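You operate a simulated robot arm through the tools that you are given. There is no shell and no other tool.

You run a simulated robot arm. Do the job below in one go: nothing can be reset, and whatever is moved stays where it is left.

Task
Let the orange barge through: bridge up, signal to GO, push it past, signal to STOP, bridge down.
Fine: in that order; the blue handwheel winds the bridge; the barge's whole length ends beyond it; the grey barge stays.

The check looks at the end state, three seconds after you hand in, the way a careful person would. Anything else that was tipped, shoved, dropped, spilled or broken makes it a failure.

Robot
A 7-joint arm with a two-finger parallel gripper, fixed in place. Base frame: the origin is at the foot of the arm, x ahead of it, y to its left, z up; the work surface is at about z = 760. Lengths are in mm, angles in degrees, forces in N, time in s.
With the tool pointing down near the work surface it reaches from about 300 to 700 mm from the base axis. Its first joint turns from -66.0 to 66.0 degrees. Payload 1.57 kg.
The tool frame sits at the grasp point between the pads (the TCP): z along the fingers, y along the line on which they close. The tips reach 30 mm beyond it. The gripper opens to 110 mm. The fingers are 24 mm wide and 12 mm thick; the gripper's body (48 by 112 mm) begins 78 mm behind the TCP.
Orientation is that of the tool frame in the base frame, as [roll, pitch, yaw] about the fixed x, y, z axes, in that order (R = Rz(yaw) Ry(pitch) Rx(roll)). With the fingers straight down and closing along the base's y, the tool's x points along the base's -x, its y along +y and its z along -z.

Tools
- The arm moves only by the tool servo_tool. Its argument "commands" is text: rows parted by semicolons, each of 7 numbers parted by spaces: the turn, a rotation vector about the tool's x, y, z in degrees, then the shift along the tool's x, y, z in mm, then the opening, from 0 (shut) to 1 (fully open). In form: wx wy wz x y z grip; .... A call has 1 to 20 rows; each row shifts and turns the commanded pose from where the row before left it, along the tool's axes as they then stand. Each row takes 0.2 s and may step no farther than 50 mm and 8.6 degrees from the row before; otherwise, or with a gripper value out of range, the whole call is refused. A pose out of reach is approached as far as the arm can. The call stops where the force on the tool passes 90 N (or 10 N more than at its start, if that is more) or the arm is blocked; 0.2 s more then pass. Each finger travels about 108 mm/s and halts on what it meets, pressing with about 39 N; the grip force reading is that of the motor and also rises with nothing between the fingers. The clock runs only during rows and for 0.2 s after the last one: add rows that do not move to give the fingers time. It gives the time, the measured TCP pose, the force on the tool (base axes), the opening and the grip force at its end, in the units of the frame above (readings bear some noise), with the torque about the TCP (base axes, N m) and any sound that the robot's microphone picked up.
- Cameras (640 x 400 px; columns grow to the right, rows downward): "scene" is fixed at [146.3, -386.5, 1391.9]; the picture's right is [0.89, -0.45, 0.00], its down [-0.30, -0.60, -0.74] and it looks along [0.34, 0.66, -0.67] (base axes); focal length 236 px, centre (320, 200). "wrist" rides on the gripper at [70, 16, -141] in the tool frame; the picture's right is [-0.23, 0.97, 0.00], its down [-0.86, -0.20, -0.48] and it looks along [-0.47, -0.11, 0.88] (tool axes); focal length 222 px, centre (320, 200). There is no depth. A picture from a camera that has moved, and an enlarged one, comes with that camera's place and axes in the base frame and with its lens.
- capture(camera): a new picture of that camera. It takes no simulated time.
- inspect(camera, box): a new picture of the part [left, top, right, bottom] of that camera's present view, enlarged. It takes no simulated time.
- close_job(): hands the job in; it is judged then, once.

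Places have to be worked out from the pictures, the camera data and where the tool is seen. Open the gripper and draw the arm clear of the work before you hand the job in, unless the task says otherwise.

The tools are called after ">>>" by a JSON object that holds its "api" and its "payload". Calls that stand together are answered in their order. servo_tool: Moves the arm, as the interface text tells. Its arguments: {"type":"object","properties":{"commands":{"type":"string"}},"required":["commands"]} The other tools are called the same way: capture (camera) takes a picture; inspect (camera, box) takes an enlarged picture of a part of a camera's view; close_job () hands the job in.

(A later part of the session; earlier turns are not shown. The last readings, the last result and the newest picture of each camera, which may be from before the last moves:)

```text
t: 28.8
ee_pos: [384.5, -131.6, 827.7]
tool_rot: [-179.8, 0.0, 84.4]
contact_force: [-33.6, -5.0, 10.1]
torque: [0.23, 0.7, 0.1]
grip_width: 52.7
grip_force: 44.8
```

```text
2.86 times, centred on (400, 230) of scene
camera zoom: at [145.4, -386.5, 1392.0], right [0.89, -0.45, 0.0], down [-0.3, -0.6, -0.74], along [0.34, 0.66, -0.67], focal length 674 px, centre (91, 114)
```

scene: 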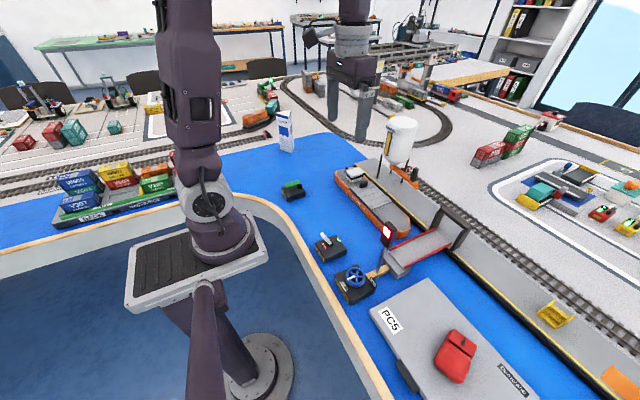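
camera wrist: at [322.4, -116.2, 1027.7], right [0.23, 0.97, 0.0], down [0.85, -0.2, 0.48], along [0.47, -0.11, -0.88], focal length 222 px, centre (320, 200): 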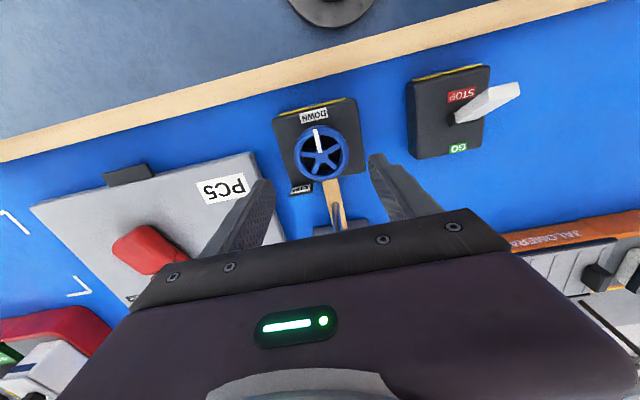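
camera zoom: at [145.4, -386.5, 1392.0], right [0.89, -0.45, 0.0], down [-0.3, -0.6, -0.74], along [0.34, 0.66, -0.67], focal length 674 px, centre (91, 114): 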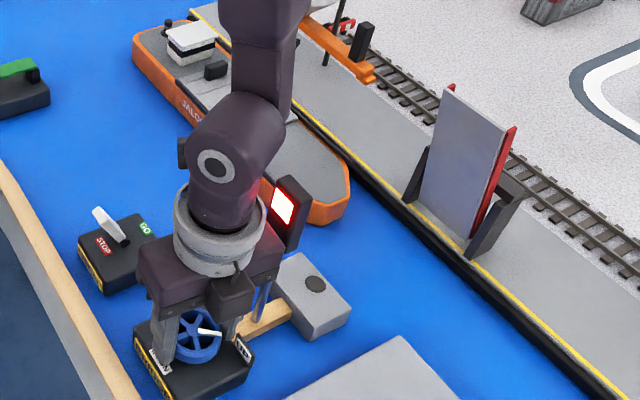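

Wheel is at about 202° and the deck near vertical. I relieve the side load and continue, 20° more.

>>> {"api": "servo_tool", "payload": {"commands": "0 0 0 0 -1.5 0 0.2; 0 0 5 0 0 0 0.2; 0 0 5 0 0 0 0.2; 0 0 5 0 0 0 0.2; 0 0 0 0 0 0 0.2"}}

>>> {"api": "inspect", "payload": {"camera": "wrist", "box": [200, 80, 460, 240]}}

>>> {"api": "inspect", "payload": {"camera": "scene", "box": [310, 160, 490, 300]}}

```text
t: 30.0
ee_pos: [384.7, -132.5, 826.4]
tool_rot: [-179.8, -0.1, 69.5]
contact_force: [-26.7, -0.9, -4.5]
torque: [-0.3, 0.16, 1.05]
grip_width: 53.4
grip_force: 45.4
```

```text
2.46 times, centred on (330, 160) of wrist
camera zoom: at [425.4, -72.8, 969.0], right [0.83, -0.55, 0.0], down [-0.49, -0.73, 0.48], along [-0.27, -0.4, -0.88], focal length 547 px, centre (295, 298)
```

zoom: 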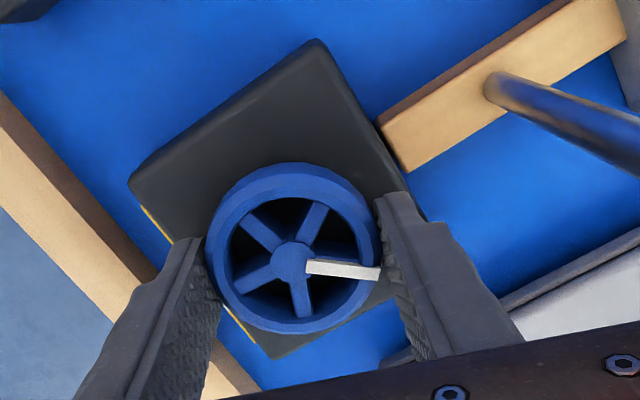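

```text
2.86 times, centred on (400, 230) of scene
camera zoom: at [145.7, -386.5, 1391.9], right [0.89, -0.45, 0.0], down [-0.3, -0.6, -0.74], along [0.34, 0.66, -0.67], focal length 674 px, centre (91, 114)
```

zoom: 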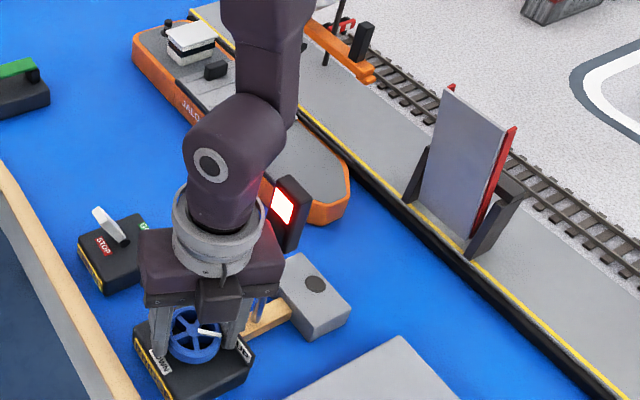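

The wheel stopped following (pads slipped ~10°, torque 1 N·m), so it is at the UP stop and the deck is upright. I release with a small opening and rise well clear.

>>> {"api": "servo_tool", "payload": {"commands": "0 0 -2 0 0 0 0.56; 0 0 0 0 0 0 0.56; 0 0 0 0 0 -20 0.56; 0 0 0 0 0 -30 0.56; 0 0 0 0 0 -45 0.56; 0 0 0 0 0 -45 0.56; 0 0 0 0 0 0 0.56"}}

>>> {"api": "inspect", "payload": {"camera": "scene", "box": [310, 150, 490, 300]}}

>>> {"api": "capture", "payload": {"camera": "wrist"}}

```text
t: 31.6
ee_pos: [384.1, -133.1, 964.9]
tool_rot: [180.0, 0.1, 71.6]
contact_force: [-1.0, -0.6, 0.2]
torque: [0.03, -0.01, -0.02]
grip_width: 61.8
grip_force: 0.1
```

```text
2.67 times, centred on (400, 225) of scene
camera zoom: at [146.3, -386.4, 1391.9], right [0.89, -0.45, 0.0], down [-0.3, -0.6, -0.74], along [0.34, 0.66, -0.67], focal length 630 px, centre (107, 133)
```

zoom: 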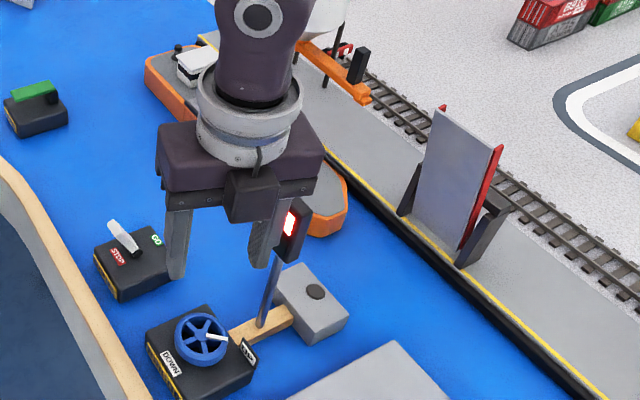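

```text
taken
camera wrist: at [422.3, -71.6, 1109.0], right [0.85, -0.52, 0.0], down [-0.46, -0.75, 0.48], along [-0.25, -0.41, -0.88], focal length 222 px, centre (320, 200)
```

wrist: 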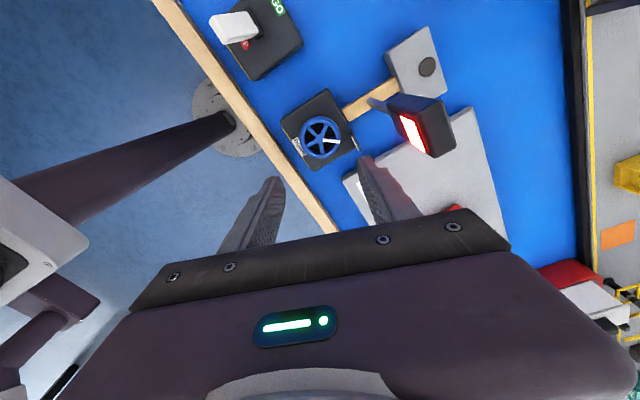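

The bridge stays up with the pointer at UP. Next the signal lever: I rotate the gripper back to its initial heading, closing the fingers, before moving over the signal box.

>>> {"api": "servo_tool", "payload": {"commands": "0 0 -8.4 0 0 -3 0.3; 0 0 -8.4 0 0 -3 0; 0 0 -8.4 0 0 0 0; 0 0 -8.4 0 0 0 0; 0 0 -8.4 0 0 0 0; 0 0 -8.4 0 0 0 0; 0 0 -8.4 0 0 0 0; 0 0 -8.4 0 0 0 0; 0 0 -8.4 0 0 0 0; 0 0 -8.4 0 0 0 0; 0 0 -8.4 0 0 0 0; 0 0 -8.4 0 0 0 0; 0 0 -8 0 0 0 0"}}

>>> {"api": "capture", "payload": {"camera": "wrist"}}

>>> {"api": "inspect", "payload": {"camera": "scene", "box": [310, 215, 420, 305]}}

```text
t: 34.4
ee_pos: [385.6, -132.2, 972.6]
tool_rot: [179.9, 0.1, -179.4]
contact_force: [0.7, -0.2, 0.2]
torque: [0.01, 0.01, -0.01]
grip_width: 0.0
grip_force: 21.2
```

```text
taken
camera wrist: at [316.9, -116.0, 1114.9], right [0.22, 0.98, 0.0], down [0.86, -0.19, 0.48], along [0.47, -0.1, -0.88], focal length 222 px, centre (320, 200)
```

wrist: 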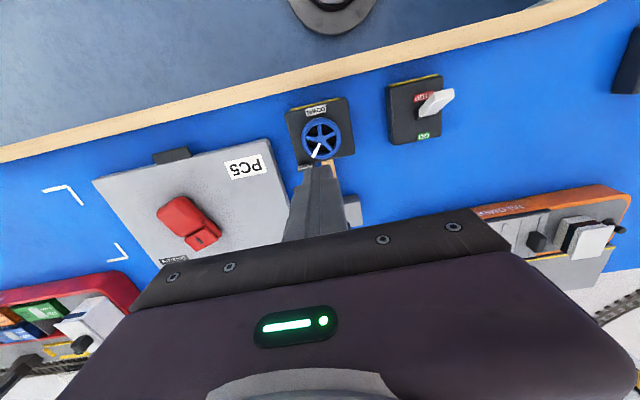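

```text
4.44 times, centred on (365, 260) of scene
camera zoom: at [146.3, -386.5, 1391.9], right [0.89, -0.45, 0.0], down [-0.3, -0.6, -0.74], along [0.34, 0.66, -0.67], focal length 1049 px, centre (120, -67)
```

zoom: 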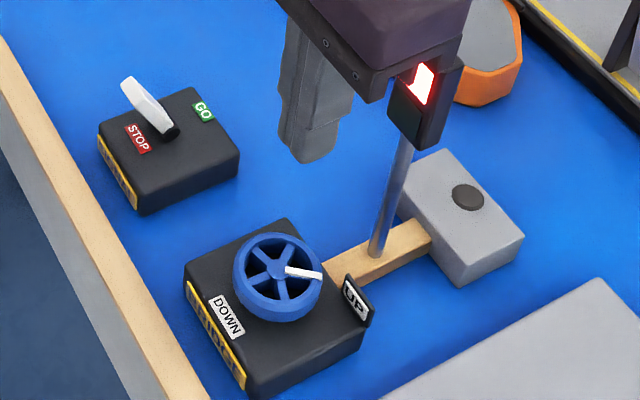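

Boxes are unmoved and the pointer is on UP. I move above and behind (−x side of) the signal lever for a closer view.

>>> {"api": "servo_tool", "payload": {"commands": "0 0 0.6 12 36 0 0; 0 0 0 12 36 0 0; 0 0 0 12 36 0 0; 0 0 0 12 36 15 0; 0 0 0 0 0 25 0"}}

>>> {"api": "inspect", "payload": {"camera": "wrist", "box": [240, 80, 440, 240]}}

>>> {"api": "inspect", "payload": {"camera": "scene", "box": [290, 190, 400, 280]}}

```text
t: 35.6
ee_pos: [335.7, 11.9, 933.2]
tool_rot: [-180.0, 0.0, 179.8]
contact_force: [1.1, 0.6, -0.1]
torque: [0.02, 0.02, -0.01]
grip_width: 0.2
grip_force: 21.5
```

```text
2.50 times, centred on (340, 160) of wrist
camera zoom: at [267.5, 29.3, 1075.7], right [0.23, 0.97, 0.0], down [0.85, -0.2, 0.48], along [0.47, -0.11, -0.88], focal length 555 px, centre (270, 300)
```

zoom: 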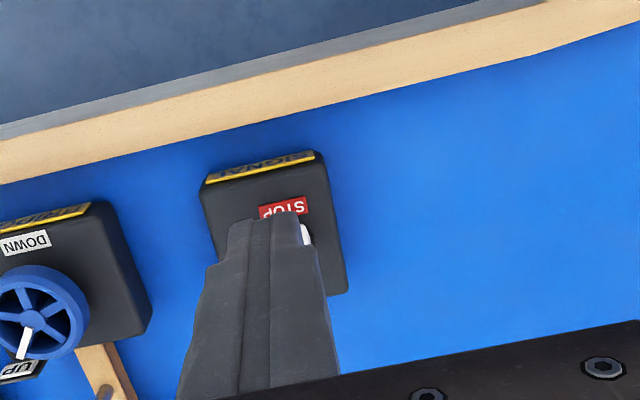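

```text
4.44 times, centred on (345, 235) of scene
camera zoom: at [146.3, -386.4, 1391.9], right [0.89, -0.45, 0.0], down [-0.3, -0.6, -0.74], along [0.34, 0.66, -0.67], focal length 1049 px, centre (209, 44)
```

zoom: 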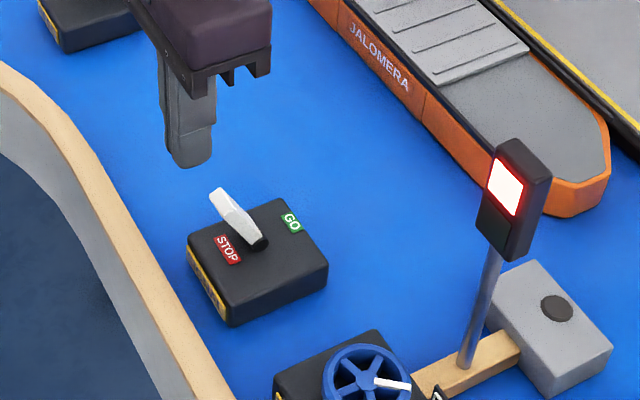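

The lever pivots at about (389,11,790) with its tip at (361,15,857), leaning to STOP. I back off slightly in −x and lower the closed fingers beside it so the tips are at z≈830.

>>> {"api": "servo_tool", "payload": {"commands": "0 0 0 8 1 0 0; 0 0 0 0 0 37 0; 0 0 0 0 0 36 0; 0 0 0 0 0 0 0"}}

>>> {"api": "inspect", "payload": {"camera": "scene", "box": [290, 190, 400, 280]}}

>>> {"api": "inspect", "payload": {"camera": "wrist", "box": [240, 80, 440, 240]}}

```text
t: 36.6
ee_pos: [327.5, 12.8, 858.7]
tool_rot: [180.0, 0.0, 179.8]
contact_force: [0.5, 0.0, -0.7]
torque: [-0.02, -0.01, -0.02]
grip_width: 0.0
grip_force: 21.3
```

```text
4.44 times, centred on (345, 235) of scene
camera zoom: at [146.3, -386.5, 1391.9], right [0.89, -0.45, 0.0], down [-0.3, -0.6, -0.74], along [0.34, 0.66, -0.67], focal length 1049 px, centre (209, 44)
```

zoom: 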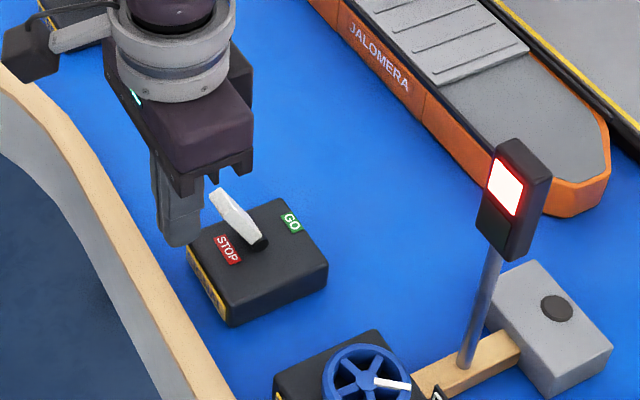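

```text
2.50 times, centred on (340, 160) of wrist
camera zoom: at [259.5, 29.7, 1001.4], right [0.23, 0.97, 0.0], down [0.85, -0.2, 0.48], along [0.47, -0.11, -0.88], focal length 555 px, centre (270, 300)
```

zoom: 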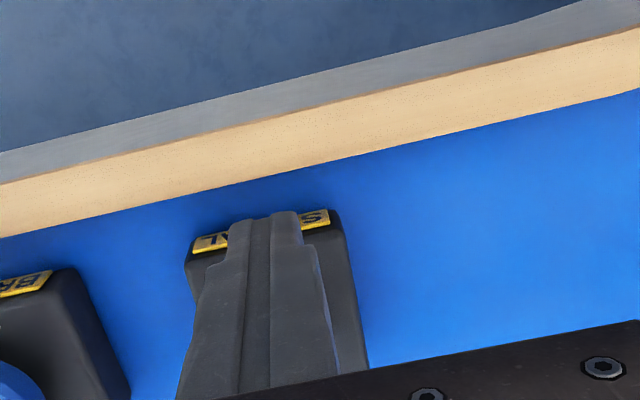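

Fingers are behind the lever with nothing touched. I push in +x slowly and watch the force and the signal lamp.

>>> {"api": "servo_tool", "payload": {"commands": "0 0 0 -10 0 0 0; 0 0 0 -10 0 0 0; 0 0 0 -8 0 0 0; 0 0 0 -8 0 0 0; 0 0 0 -6 0 0 0; 0 0 0 -6 0 0 0; 0 0 0 0 0 0 0"}}

>>> {"api": "inspect", "payload": {"camera": "scene", "box": [290, 190, 400, 280]}}

```text
t: 38.2
ee_pos: [376.7, 12.8, 858.9]
tool_rot: [180.0, 0.0, 179.8]
contact_force: [0.4, -0.6, 0.2]
torque: [-0.02, 0.01, 0.0]
grip_width: 0.0
grip_force: 21.4
```

```text
4.44 times, centred on (345, 235) of scene
camera zoom: at [146.3, -386.5, 1391.9], right [0.89, -0.45, 0.0], down [-0.3, -0.6, -0.74], along [0.34, 0.66, -0.67], focal length 1049 px, centre (209, 44)
```

zoom: 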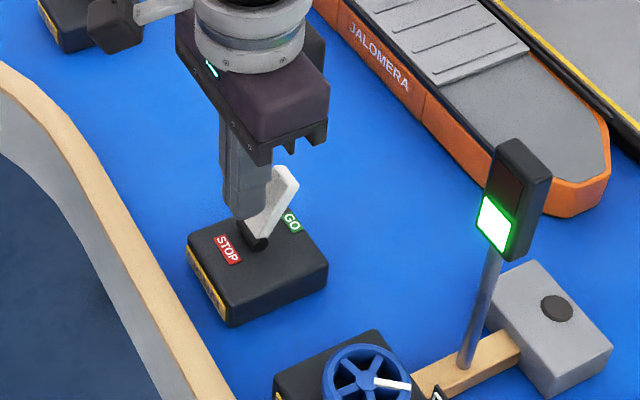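

The signal lamp now shows the lower (GO) light and the lever rests on the GO side. I withdraw, rise, and move toward the barge's stern for accurate measuring views.

>>> {"api": "servo_tool", "payload": {"commands": "0 0 0 10 0 0 0; 0 0 0 0 0 -45 0.5; 0 0 0 0 0 -48 1; 0 0 0 0 0 -48 1; 0 0 0 0 0 -48 1; 0 0 0 -25 40 0 1; 0 0 0 -25 40 0 1; 0 0 0 -25 40 0 1; 0 0 0 -25 40 0 1; 0 0 0 -25 40 0 1; 0 0 0 -25 40 0 1"}}

>>> {"api": "capture", "payload": {"camera": "wrist"}}

>>> {"api": "capture", "payload": {"camera": "scene"}}

```text
t: 40.6
ee_pos: [518.2, 250.3, 1049.2]
tool_rot: [-179.8, -0.1, 179.8]
contact_force: [-1.0, 0.3, 0.3]
torque: [-0.02, -0.01, -0.01]
grip_width: 110.0
grip_force: 0.0
```

```text
taken
camera wrist: at [450.1, 267.1, 1190.7], right [0.23, 0.97, 0.0], down [0.85, -0.2, 0.48], along [0.46, -0.11, -0.88], focal length 222 px, centre (320, 200)
```

wrist: 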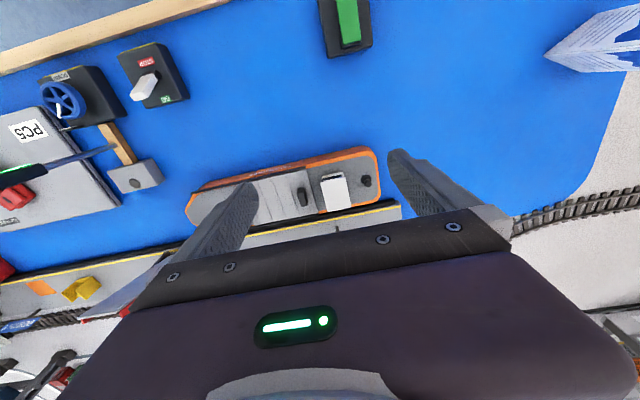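

```text
taken
```

scene: 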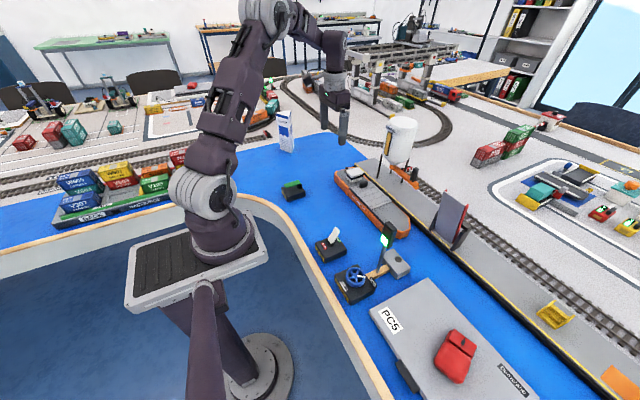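

I enlarge the barge and stern region in this wrist view, and the silo/quay side from the scene camera.

>>> {"api": "inspect", "payload": {"camera": "wrist", "box": [170, 130, 420, 270]}}

>>> {"api": "inspect", "payload": {"camera": "wrist", "box": [270, 140, 410, 240]}}

>>> {"api": "inspect", "payload": {"camera": "scene", "box": [310, 100, 490, 260]}}

```text
2.56 times, centred on (295, 200) of wrist
camera zoom: at [450.1, 267.1, 1190.7], right [0.23, 0.97, 0.0], down [0.85, -0.2, 0.48], along [0.46, -0.11, -0.88], focal length 569 px, centre (384, 200)
```

zoom: 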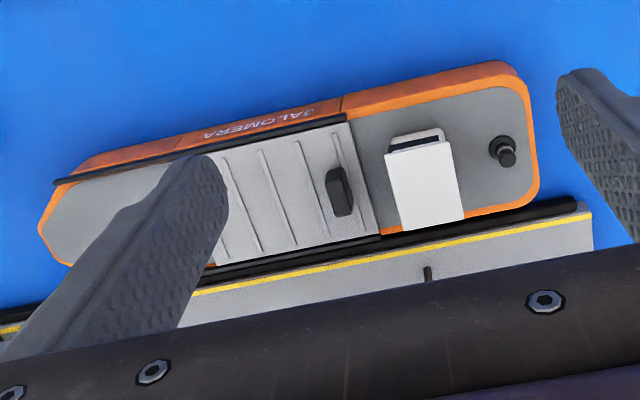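

```text
4.00 times, centred on (340, 190) of wrist
camera zoom: at [450.1, 267.1, 1190.7], right [0.23, 0.97, 0.0], down [0.85, -0.2, 0.48], along [0.46, -0.11, -0.88], focal length 888 px, centre (240, 240)
```

zoom: 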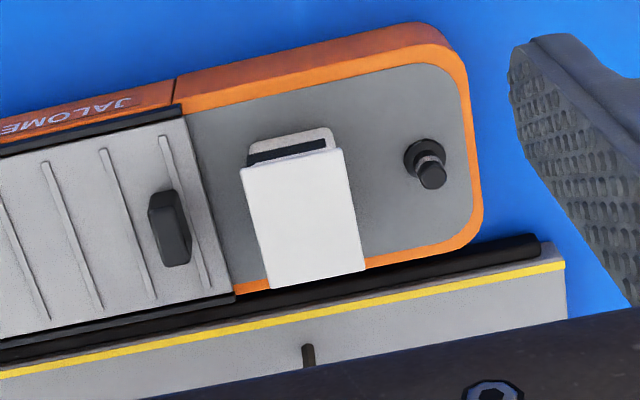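

```text
2.50 times, centred on (400, 180) of scene
camera zoom: at [146.3, -386.5, 1391.9], right [0.89, -0.45, 0.0], down [-0.3, -0.6, -0.74], along [0.34, 0.66, -0.67], focal length 590 px, centre (120, 250)
```

zoom: 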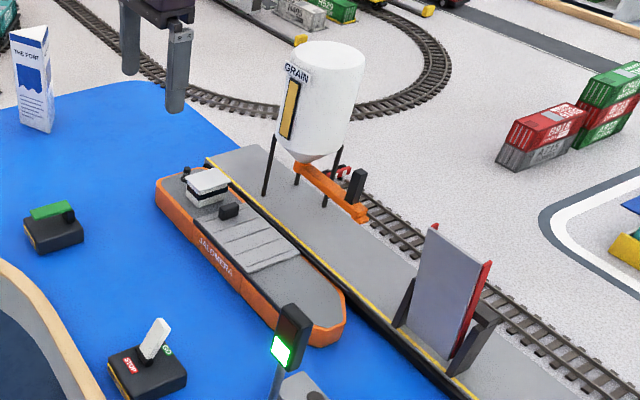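

The deck of the barge is at z≈794, spanning y from about -62 to 338 and x from 587 to 693; its cabin is at about x 606–667, y 230–275, roof z≈838. The raised deck leans over the channel (top near x≈667, z≈984) and a red barge lies further along the quay near y≈-570, so I fly over to measure that free length precisely.

>>> {"api": "servo_tool", "payload": {"commands": "0 0 0 3 -40 -30 1; 0 0 0 3 -45 -20 1; 0 0 0 3 -47 0 1; 0 0 0 3 -48 0 1; 0 0 0 3 -48 0 1; 0 0 0 3 -48 0 1; 0 0 0 3 -48 0 1; 0 0 0 3 -48 0 1; 0 0 0 3 -48 0 1; 0 0 0 3 -48 0 1; 0 0 0 3 -48 0 1; 0 0 0 3 -30 0 1"}}

>>> {"api": "capture", "payload": {"camera": "wrist"}}

>>> {"api": "capture", "payload": {"camera": "scene"}}

```text
t: 43.2
ee_pos: [480.1, -294.5, 1100.0]
tool_rot: [180.0, 0.0, 179.8]
contact_force: [0.1, 0.7, -0.4]
torque: [0.01, -0.01, 0.02]
grip_width: 110.0
grip_force: 0.0
```

```text
taken
camera wrist: at [412.5, -278.5, 1242.0], right [0.23, 0.97, 0.0], down [0.85, -0.2, 0.48], along [0.47, -0.11, -0.88], focal length 222 px, centre (320, 200)
```

wrist: 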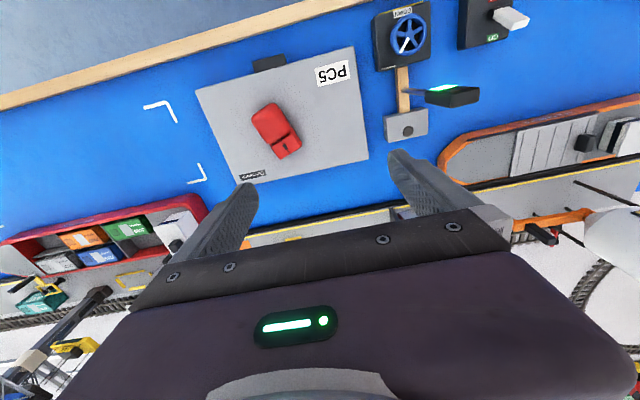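

```text
taken
```

scene: 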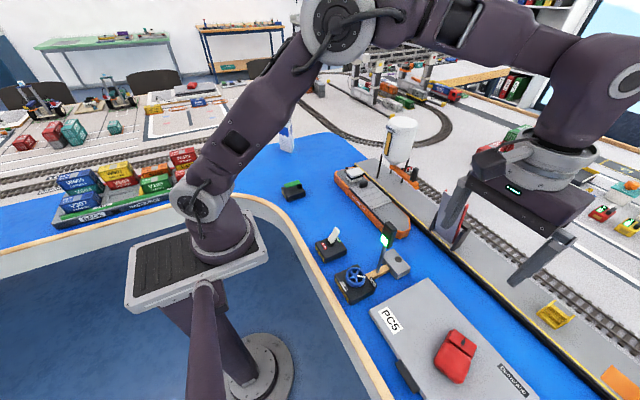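

>>> {"api": "inspect", "payload": {"camera": "wrist", "box": [120, 80, 320, 280]}}

>>> {"api": "inspect", "payload": {"camera": "wrist", "box": [340, 60, 540, 240]}}

```text
2.00 times, centred on (220, 180) of wrist
camera zoom: at [412.5, -278.5, 1242.0], right [0.23, 0.97, 0.0], down [0.85, -0.2, 0.48], along [0.47, -0.11, -0.88], focal length 444 px, centre (520, 240)
```

zoom: 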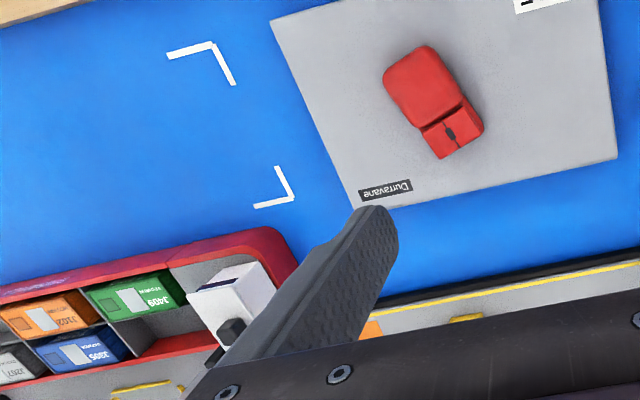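

```text
2.22 times, centred on (440, 150) of wrist
camera zoom: at [412.5, -278.5, 1242.0], right [0.23, 0.97, 0.0], down [0.85, -0.2, 0.48], along [0.47, -0.11, -0.88], focal length 494 px, centre (53, 311)
```

zoom: 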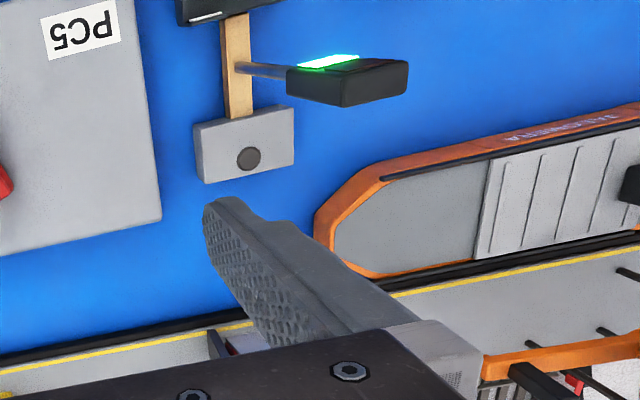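

The free water between bridge and the red barge is limited (red end near y≈-600), so I need a tighter measurement. I move further toward −y for a closer look at the red barge's end.

>>> {"api": "servo_tool", "payload": {"commands": "0 0 0 8 -40 0 1; 0 0 0 8 -40 0 1; 0 0 0 8 -40 0 1; 0 0 0 8 -40 0 1"}}

>>> {"api": "capture", "payload": {"camera": "wrist"}}

>>> {"api": "inspect", "payload": {"camera": "wrist", "box": [160, 80, 340, 260]}}

>>> {"api": "inspect", "payload": {"camera": "scene", "box": [340, 140, 500, 260]}}

```text
t: 44.2
ee_pos: [453.6, -423.2, 1100.5]
tool_rot: [-180.0, -0.1, 179.8]
contact_force: [-1.3, 0.0, -0.7]
torque: [0.01, -0.01, -0.04]
grip_width: 110.0
grip_force: 0.1
out of reach, approached as far as the arm can: row 4
```

```text
taken
camera wrist: at [384.9, -407.1, 1242.2], right [0.23, 0.97, 0.0], down [0.85, -0.2, 0.48], along [0.46, -0.11, -0.88], focal length 222 px, centre (320, 200)
```

wrist: 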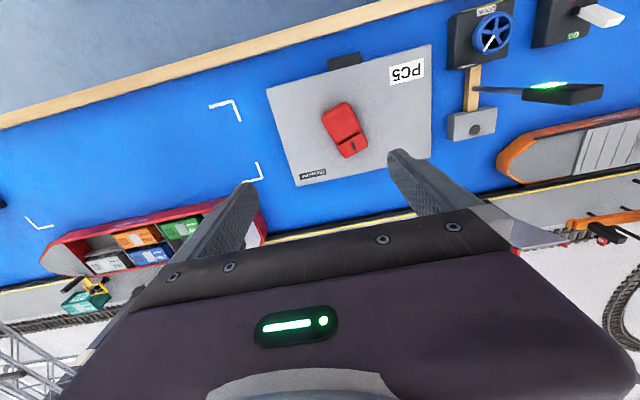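

```text
2.22 times, centred on (250, 170) of wrist
camera zoom: at [384.9, -407.1, 1242.2], right [0.23, 0.97, 0.0], down [0.85, -0.2, 0.48], along [0.46, -0.11, -0.88], focal length 494 px, centre (476, 267)
```

zoom: 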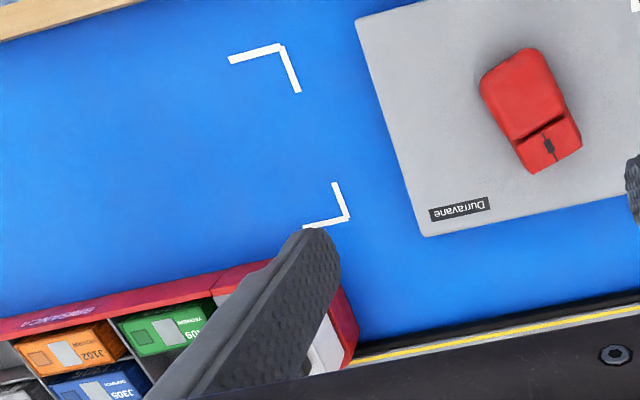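

```text
3.33 times, centred on (420, 200) of scene
camera zoom: at [146.2, -386.5, 1391.9], right [0.89, -0.45, 0.0], down [-0.3, -0.6, -0.74], along [0.34, 0.66, -0.67], focal length 787 px, centre (-13, 200)
```

zoom: 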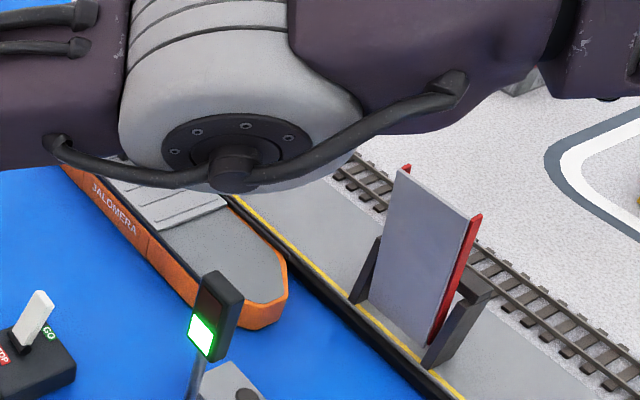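

The red barge's near end works out at y≈-625 and the bridge structure spans y≈-186 to -89, so the barge should be shifted about 540 mm (stern ≈-203, bow ≈-603). I fly back over to the stern to take hold of the cabin.

>>> {"api": "servo_tool", "payload": {"commands": "0 0 0 -4 40 0 1; 0 0 0 -5 46 0 1; 0 0 0 -5 46 0 1; 0 0 0 -5 46 0 1; 0 0 0 -5 46 0 1; 0 0 0 -5 46 0 1; 0 0 0 -5 46 0 1; 0 0 0 -5 46 0 1; 0 0 0 -5 46 0 1; 0 0 0 -5 46 0 1; 0 0 0 -5 46 0 1; 0 0 0 -5 46 0 1; 0 0 0 -5 46 10 1; 0 0 0 -5 46 20 1; 0 0 0 -5 36 20 1; 0 0 0 0 0 0 1"}}

>>> {"api": "capture", "payload": {"camera": "wrist"}}

```text
refused: row 14 steps farther than a row can; nothing moved
```

```text
taken
camera wrist: at [384.9, -407.1, 1242.2], right [0.23, 0.97, 0.0], down [0.85, -0.2, 0.48], along [0.46, -0.11, -0.88], focal length 222 px, centre (320, 200)
```

wrist: 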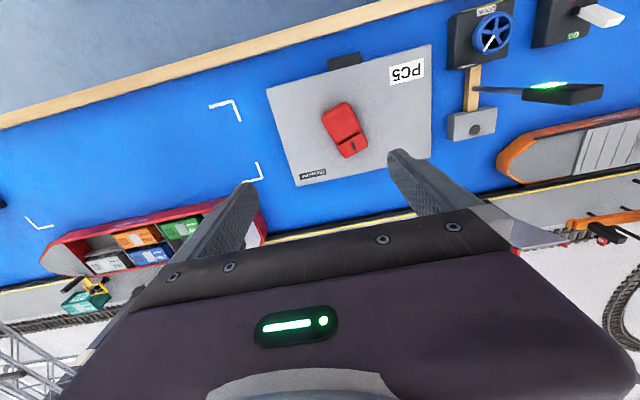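

One row exceeded the step limit, so nothing moved; I resend the same flight with smaller steps.

>>> {"api": "servo_tool", "payload": {"commands": "0 0 0 -4 40 0 1; 0 0 0 -5 46 0 1; 0 0 0 -5 46 0 1; 0 0 0 -5 46 0 1; 0 0 0 -5 46 0 1; 0 0 0 -5 46 0 1; 0 0 0 -5 46 0 1; 0 0 0 -5 46 0 1; 0 0 0 -5 46 0 1; 0 0 0 -5 46 0 1; 0 0 0 -5 46 0 1; 0 0 0 -5 46 0 1; 0 0 0 -5 46 0 1; 0 0 0 -5 46 0 1; 0 0 0 -5 40 20 1; 0 0 0 0 0 30 1; 0 0 0 0 0 0 1"}}

>>> {"api": "capture", "payload": {"camera": "wrist"}}

```text
t: 47.8
ee_pos: [528.9, 253.3, 1048.6]
tool_rot: [-180.0, 0.1, 179.7]
contact_force: [0.0, 0.0, -0.1]
torque: [0.0, 0.01, 0.03]
grip_width: 110.2
grip_force: 0.1
```

```text
taken
camera wrist: at [460.1, 270.2, 1191.1], right [0.23, 0.97, 0.0], down [0.85, -0.2, 0.48], along [0.47, -0.11, -0.88], focal length 222 px, centre (320, 200)
```

wrist: 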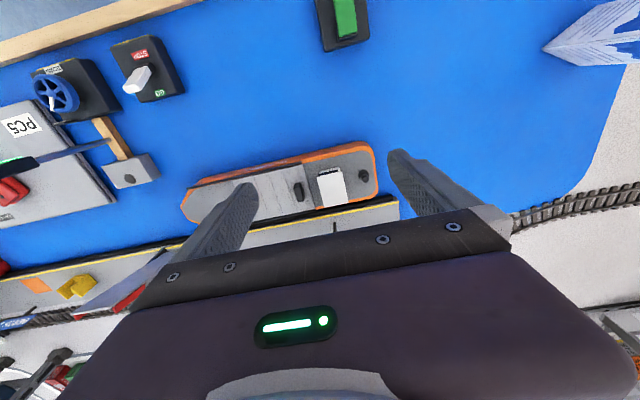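

I tilt the gripper 8° (body toward the base, to stay clear of the leaning deck later) and move out above the cabin at z≈960 with the fingers set to about 64 mm.

>>> {"api": "servo_tool", "payload": {"commands": "0 -4 0 0 0 0 0.8; 0 -4 0 0 0 0 0.58; 0 0 0 -28 -0.3 34 0.58; 0 0 0 -28 0 34 0.58; 0 0 0 -28 0 34 0.58; 0 0 0 0 0 0 0.58"}}

>>> {"api": "capture", "payload": {"camera": "wrist"}}

>>> {"api": "inspect", "payload": {"camera": "wrist", "box": [220, 80, 460, 240]}}

>>> {"api": "inspect", "payload": {"camera": "scene", "box": [310, 100, 470, 220]}}

```text
t: 49.2
ee_pos: [626.4, 252.8, 960.2]
tool_rot: [180.0, 8.1, 179.9]
contact_force: [0.0, 0.3, -0.7]
torque: [-0.05, 0.04, 0.02]
grip_width: 63.6
grip_force: 0.1
```

```text
taken
camera wrist: at [539.3, 269.3, 1091.8], right [0.23, 0.97, 0.03], down [0.78, -0.2, 0.59], along [0.58, -0.11, -0.8], focal length 222 px, centre (320, 200)
```

wrist: 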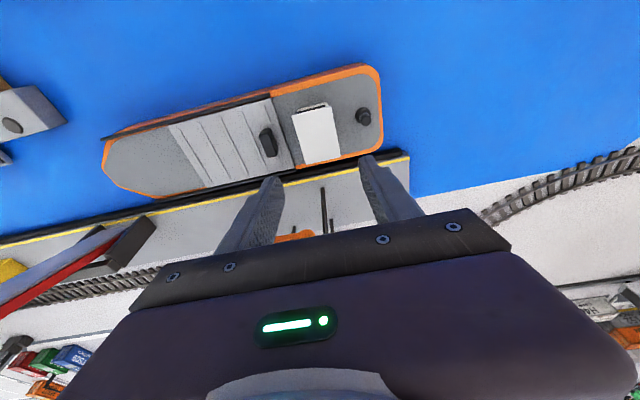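

```text
2.50 times, centred on (340, 160) of wrist
camera zoom: at [539.3, 269.3, 1091.8], right [0.23, 0.97, 0.03], down [0.78, -0.2, 0.59], along [0.58, -0.11, -0.8], focal length 555 px, centre (270, 300)
```

zoom: 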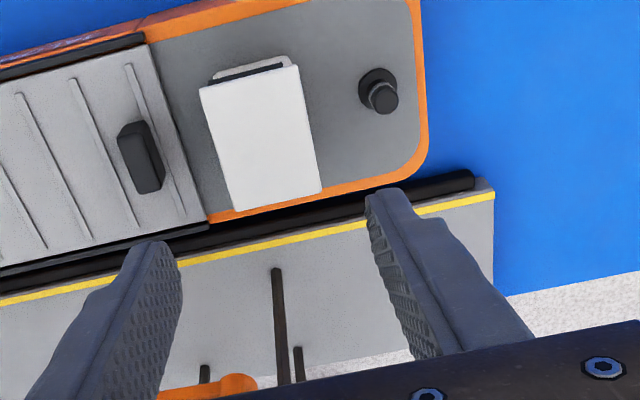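

```text
3.33 times, centred on (390, 160) of scene
camera zoom: at [146.3, -386.5, 1391.9], right [0.89, -0.45, 0.0], down [-0.3, -0.6, -0.74], along [0.34, 0.66, -0.67], focal length 787 px, centre (87, 333)
```

zoom: 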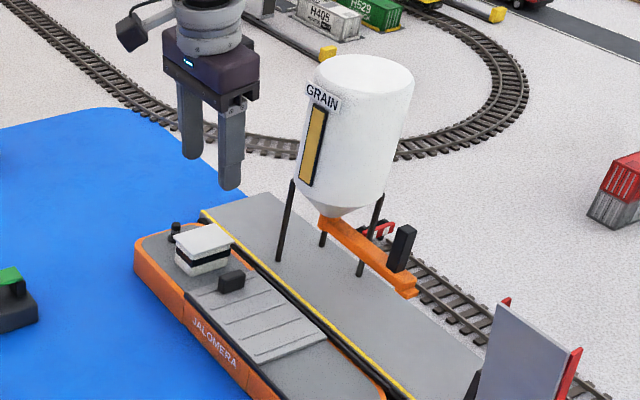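

Cabin roof measures x 605–666, y 229.5–274.5, centred at y≈252, with the bollard edge near y≈302 and winch edge near y≈199. I narrow to about 59 mm and lower partway over the cabin.

>>> {"api": "servo_tool", "payload": {"commands": "0 0 0 5.6 -0.8 39.6 0.54; 0 0 0 5.6 0 39.6 0.54; 0 0 0 0 0 0 0.54"}}

>>> {"api": "inspect", "payload": {"camera": "wrist", "box": [220, 80, 460, 240]}}

>>> {"api": "inspect", "payload": {"camera": "scene", "box": [310, 120, 430, 210]}}

```text
t: 50.0
ee_pos: [626.9, 254.2, 879.3]
tool_rot: [179.9, 8.0, 179.8]
contact_force: [-0.2, 1.0, -0.3]
torque: [0.07, -0.02, -0.01]
grip_width: 59.3
grip_force: 0.1
```

```text
2.50 times, centred on (340, 160) of wrist
camera zoom: at [539.2, 269.6, 1010.8], right [0.23, 0.97, 0.03], down [0.78, -0.2, 0.59], along [0.58, -0.11, -0.8], focal length 555 px, centre (270, 300)
```

zoom: 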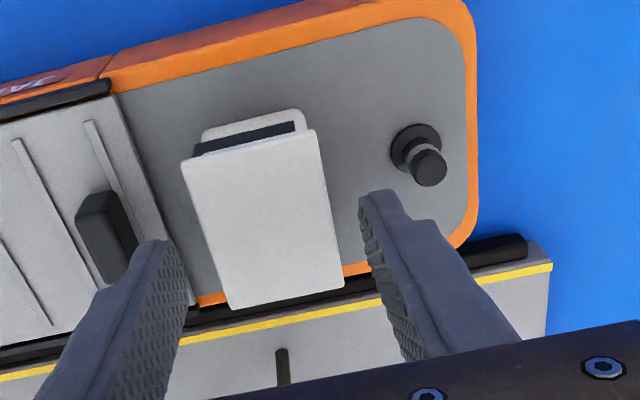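

```text
4.44 times, centred on (370, 165) of scene
camera zoom: at [146.3, -386.5, 1391.9], right [0.89, -0.45, 0.0], down [-0.3, -0.6, -0.74], along [0.34, 0.66, -0.67], focal length 1049 px, centre (98, 356)
```

zoom: 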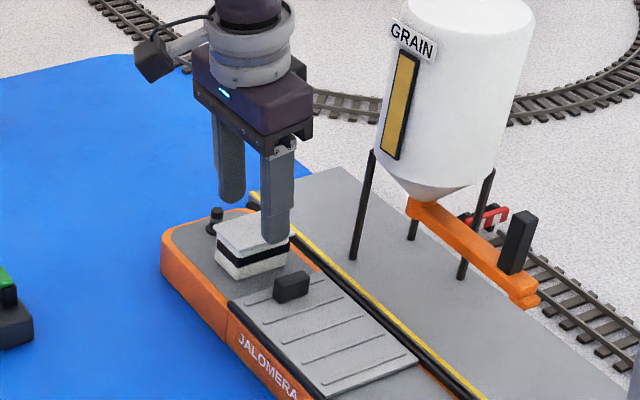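

Fingers straddle the cabin with clearance to bollard and winch. I lower the last 44 mm so tips stop about 10 mm above deck level.

>>> {"api": "servo_tool", "payload": {"commands": "0 0 0 3.1 -0.8 21.7 0.54; 0 0 0 3.1 0 21.7 0.54; 0 0 0 0 0 0 0.54"}}

>>> {"api": "inspect", "payload": {"camera": "wrist", "box": [220, 80, 460, 240]}}

>>> {"api": "inspect", "payload": {"camera": "scene", "box": [310, 120, 430, 210]}}

```text
t: 50.8
ee_pos: [626.7, 251.7, 836.5]
tool_rot: [180.0, 8.1, 179.9]
contact_force: [0.4, -0.2, 0.3]
torque: [0.01, 0.01, 0.01]
grip_width: 59.4
grip_force: 0.0
```

```text
2.50 times, centred on (340, 160) of wrist
camera zoom: at [539.2, 268.4, 967.9], right [0.23, 0.97, 0.03], down [0.78, -0.2, 0.59], along [0.58, -0.11, -0.8], focal length 555 px, centre (270, 300)
```

zoom: 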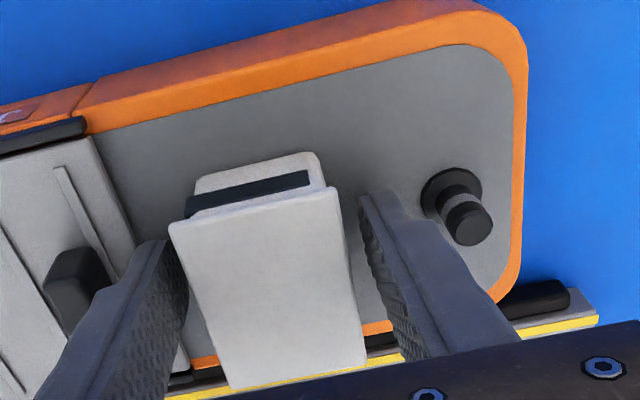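

```text
4.44 times, centred on (370, 165) of scene
camera zoom: at [146.3, -386.5, 1391.9], right [0.89, -0.45, 0.0], down [-0.3, -0.6, -0.74], along [0.34, 0.66, -0.67], focal length 1049 px, centre (98, 356)
```

zoom: 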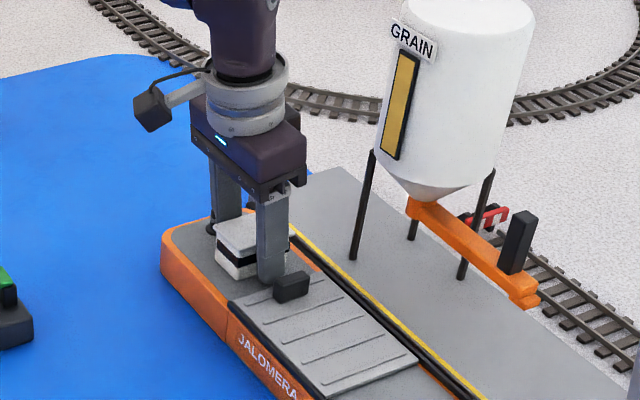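

Positioned with no contact. I close the fingers on the cabin sides.

>>> {"api": "servo_tool", "payload": {"commands": "0 0 0 0 0 0 0.45; 0 0 0 0 0 0 0.35; 0 0 0 0 0 0 0.35; 0 0 0 0 0 0 0.35"}}

>>> {"api": "inspect", "payload": {"camera": "wrist", "box": [220, 80, 460, 240]}}

```text
t: 51.8
ee_pos: [626.3, 252.6, 836.7]
tool_rot: [-180.0, 8.0, 179.8]
contact_force: [0.7, 1.5, -0.2]
torque: [0.37, -0.42, 0.26]
grip_width: 44.8
grip_force: 39.2
```

```text
2.50 times, centred on (340, 160) of wrist
camera zoom: at [539.1, 268.6, 967.9], right [0.23, 0.97, 0.03], down [0.78, -0.2, 0.59], along [0.58, -0.11, -0.8], focal length 555 px, centre (270, 300)
```

zoom: 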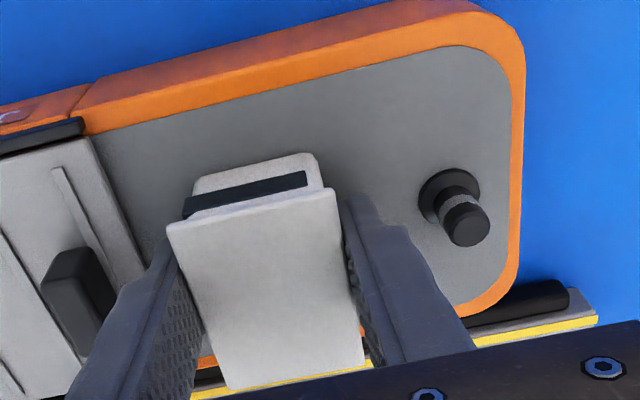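

Gripped evenly at 44.8 mm. I test-drag 50 mm toward −y and check the forces and that the barge slides straight.

>>> {"api": "servo_tool", "payload": {"commands": "0 0 0 0 -8 0 0.35; 0 0 0 0 -10 0 0.35; 0 0 0 0 -10 0 0.35; 0 0 0 0 -10 0 0.35; 0 0 0 0 -10 0 0.35; 0 0 0 0 0 0 0.35"}}

>>> {"api": "inspect", "payload": {"camera": "wrist", "box": [220, 80, 460, 240]}}

>>> {"api": "inspect", "payload": {"camera": "scene", "box": [310, 130, 470, 260]}}

```text
t: 53.2
ee_pos: [626.7, 204.7, 836.6]
tool_rot: [180.0, 8.0, 179.9]
contact_force: [1.2, 5.3, 6.6]
torque: [0.13, 0.45, -0.07]
grip_width: 44.9
grip_force: 38.9
```

```text
2.50 times, centred on (340, 160) of wrist
camera zoom: at [539.5, 220.8, 967.9], right [0.23, 0.97, 0.03], down [0.78, -0.2, 0.59], along [0.58, -0.11, -0.8], focal length 555 px, centre (270, 300)
```

zoom: 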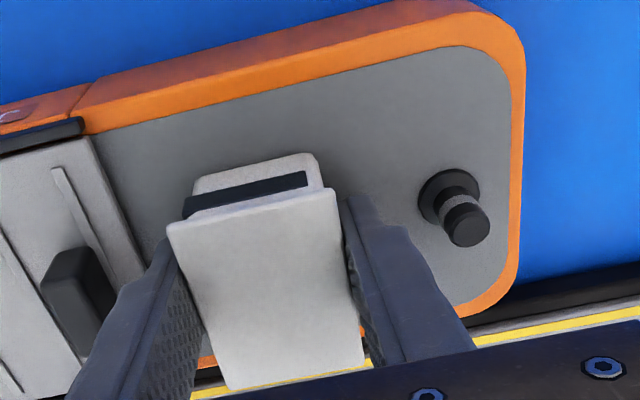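

```text
3.08 times, centred on (390, 195) of scene
camera zoom: at [146.2, -386.4, 1391.9], right [0.89, -0.45, 0.0], down [-0.3, -0.6, -0.74], along [0.34, 0.66, -0.67], focal length 726 px, centre (105, 215)
```

zoom: 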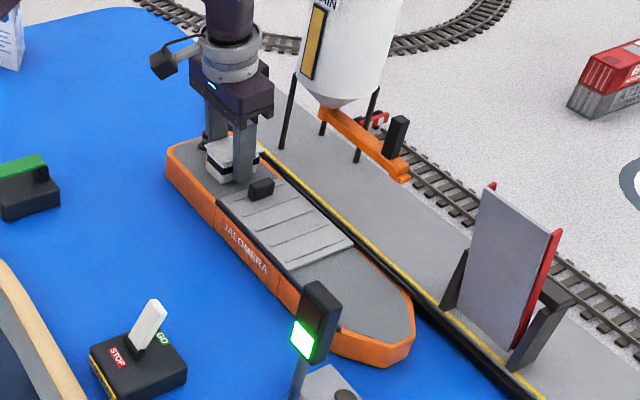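

The barge slides straight with only a few newtons. I continue 120 mm and check the bow's passage between Durravane and the quay.

>>> {"api": "servo_tool", "payload": {"commands": "0 0 0 0 -12 0 0.35; 0 0 0 0 -12 0 0.35; 0 0 0 0 -12 0 0.35; 0 0 0 0 -12 0 0.35; 0 0 0 0 -12 0 0.35; 0 0 0 0 -12 0 0.35; 0 0 0 0 -12 0 0.35; 0 0 0 0 -12 0 0.35; 0 0 0 0 -12 0 0.35; 0 0 0 0 -12 0 0.35; 0 0 0 0 0 0 0.35"}}

>>> {"api": "inspect", "payload": {"camera": "scene", "box": [320, 150, 520, 310]}}

>>> {"api": "capture", "payload": {"camera": "wrist"}}

```text
t: 55.6
ee_pos: [628.4, 85.7, 836.4]
tool_rot: [179.9, 8.1, 179.7]
contact_force: [-3.3, 7.0, 17.0]
torque: [0.24, 0.79, -0.56]
grip_width: 44.9
grip_force: 38.8
```

```text
2.50 times, centred on (420, 230) of scene
camera zoom: at [145.9, -386.3, 1392.0], right [0.89, -0.45, 0.0], down [-0.3, -0.6, -0.74], along [0.34, 0.66, -0.67], focal length 590 px, centre (70, 125)
```

zoom: 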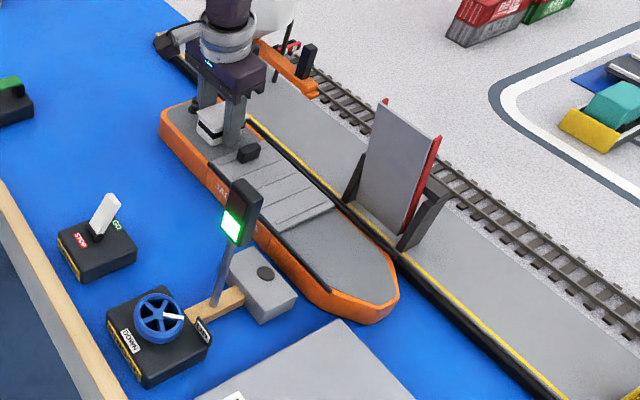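

```text
taken
camera wrist: at [540.0, 101.7, 967.7], right [0.23, 0.97, 0.03], down [0.78, -0.2, 0.59], along [0.58, -0.11, -0.8], focal length 222 px, centre (320, 200)
```

wrist: 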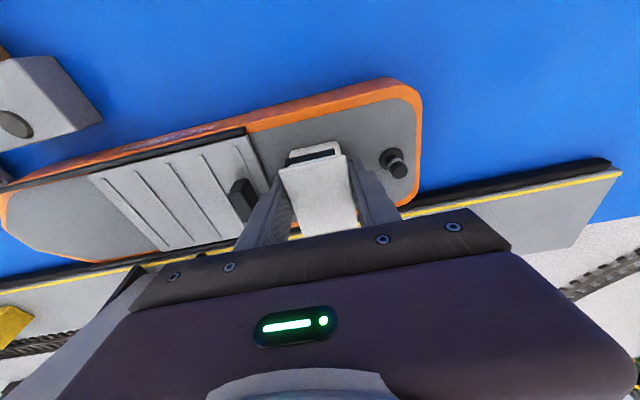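

The bow is passing the bridge opening, clear of the abutment and Durravane. Vertical load crept to 17 N, so I ease up 1.5 mm and re-read before continuing.

>>> {"api": "servo_tool", "payload": {"commands": "0 0 0 0 0 -1.5 0.35; 0 0 0 0 0 0 0.35"}}

>>> {"api": "inspect", "payload": {"camera": "wrist", "box": [0, 80, 320, 280]}}

```text
t: 56.2
ee_pos: [625.8, 84.8, 836.8]
tool_rot: [-179.9, 7.9, 179.8]
contact_force: [1.8, -1.1, 0.0]
torque: [0.18, -0.26, 0.09]
grip_width: 44.7
grip_force: 39.2
```

```text
2.00 times, centred on (160, 180) of wrist
camera zoom: at [539.2, 100.8, 968.3], right [0.23, 0.97, 0.03], down [0.78, -0.2, 0.59], along [0.58, -0.11, -0.81], focal length 444 px, centre (640, 240)
```

zoom: 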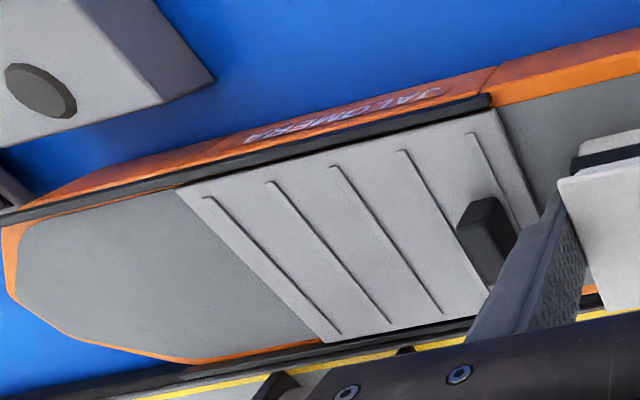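

Load is back to zero. I continue another 110 mm to y≈-25, then will check clearances before the gripper itself passes the raised deck and signal mast.

>>> {"api": "servo_tool", "payload": {"commands": "0 0 0 0 -11 0 0.35; 0 0 0 0 -11 0 0.35; 0 0 0 0 -11 0 0.35; 0 0 0 0 -11 0 0.35; 0 0 0 0 -11 0 0.35; 0 0 0 0 -11 0 0.35; 0 0 0 0 -11 0 0.35; 0 0 0 0 -11 0 0.35; 0 0 0 0 -11 0 0.35; 0 0 0 0 -11 0 0.35; 0 0 0 0 0 0 0.35"}}

>>> {"api": "inspect", "payload": {"camera": "scene", "box": [320, 150, 520, 310]}}

>>> {"api": "capture", "payload": {"camera": "wrist"}}

```text
t: 58.6
ee_pos: [626.1, -26.7, 838.0]
tool_rot: [-180.0, 8.0, 179.8]
contact_force: [4.4, 1.8, 0.3]
torque: [0.16, -0.56, 0.93]
grip_width: 44.9
grip_force: 38.8
```

```text
2.50 times, centred on (420, 230) of scene
camera zoom: at [146.5, -386.4, 1391.9], right [0.89, -0.45, 0.0], down [-0.3, -0.6, -0.74], along [0.34, 0.66, -0.67], focal length 590 px, centre (70, 125)
```

zoom: 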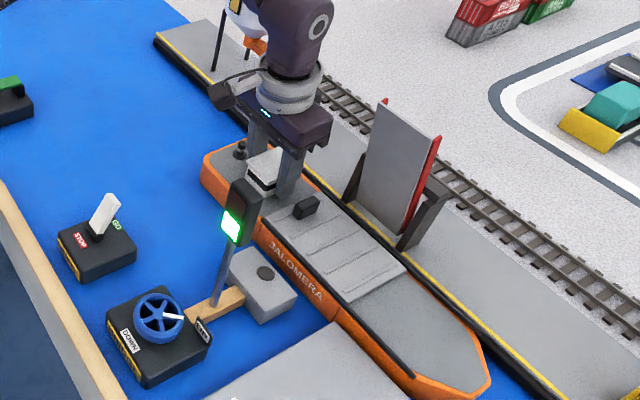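

```text
taken
camera wrist: at [538.8, -9.4, 969.1], right [0.23, 0.97, 0.03], down [0.78, -0.2, 0.59], along [0.58, -0.11, -0.81], focal length 222 px, centre (320, 200)
```

wrist: 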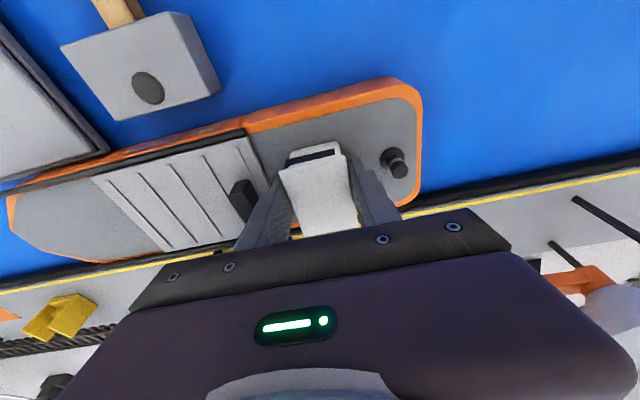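

The barge is alongside Durravane now; I zoom in on the gap between them and on the deck clearance.

>>> {"api": "inspect", "payload": {"camera": "wrist", "box": [0, 90, 200, 290]}}

>>> {"api": "inspect", "payload": {"camera": "scene", "box": [400, 230, 540, 330]}}

>>> {"api": "inspect", "payload": {"camera": "scene", "box": [380, 140, 510, 260]}}

```text
2.00 times, centred on (100, 190) of wrist
camera zoom: at [538.8, -9.4, 969.1], right [0.23, 0.97, 0.03], down [0.78, -0.2, 0.59], along [0.58, -0.11, -0.81], focal length 444 px, centre (760, 220)
```

zoom: 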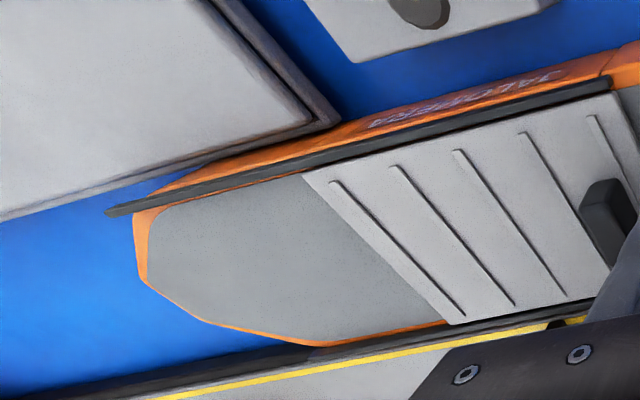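

```text
4.00 times, centred on (470, 280) of scene
camera zoom: at [146.5, -386.4, 1391.9], right [0.89, -0.45, 0.0], down [-0.3, -0.6, -0.74], along [0.34, 0.66, -0.67], focal length 944 px, centre (-280, -120)
```

zoom: 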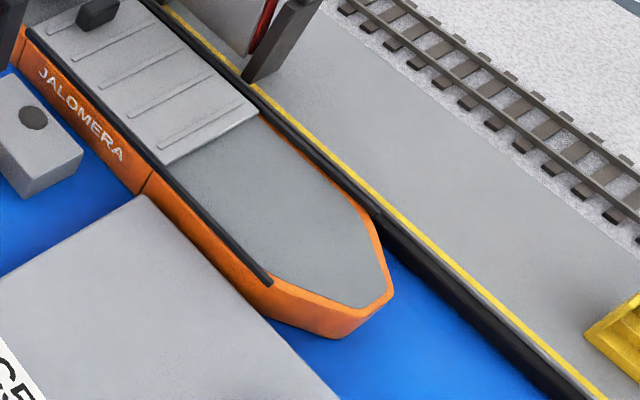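

```text
3.33 times, centred on (445, 200) of scene
camera zoom: at [146.5, -386.4, 1391.9], right [0.89, -0.45, 0.0], down [-0.3, -0.6, -0.74], along [0.34, 0.66, -0.67], focal length 787 px, centre (-97, 200)
```

zoom: 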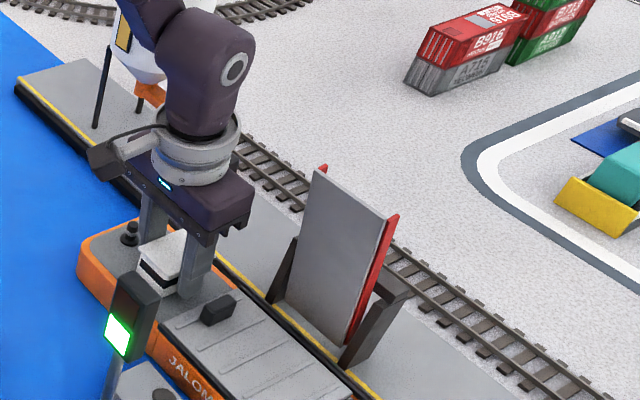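

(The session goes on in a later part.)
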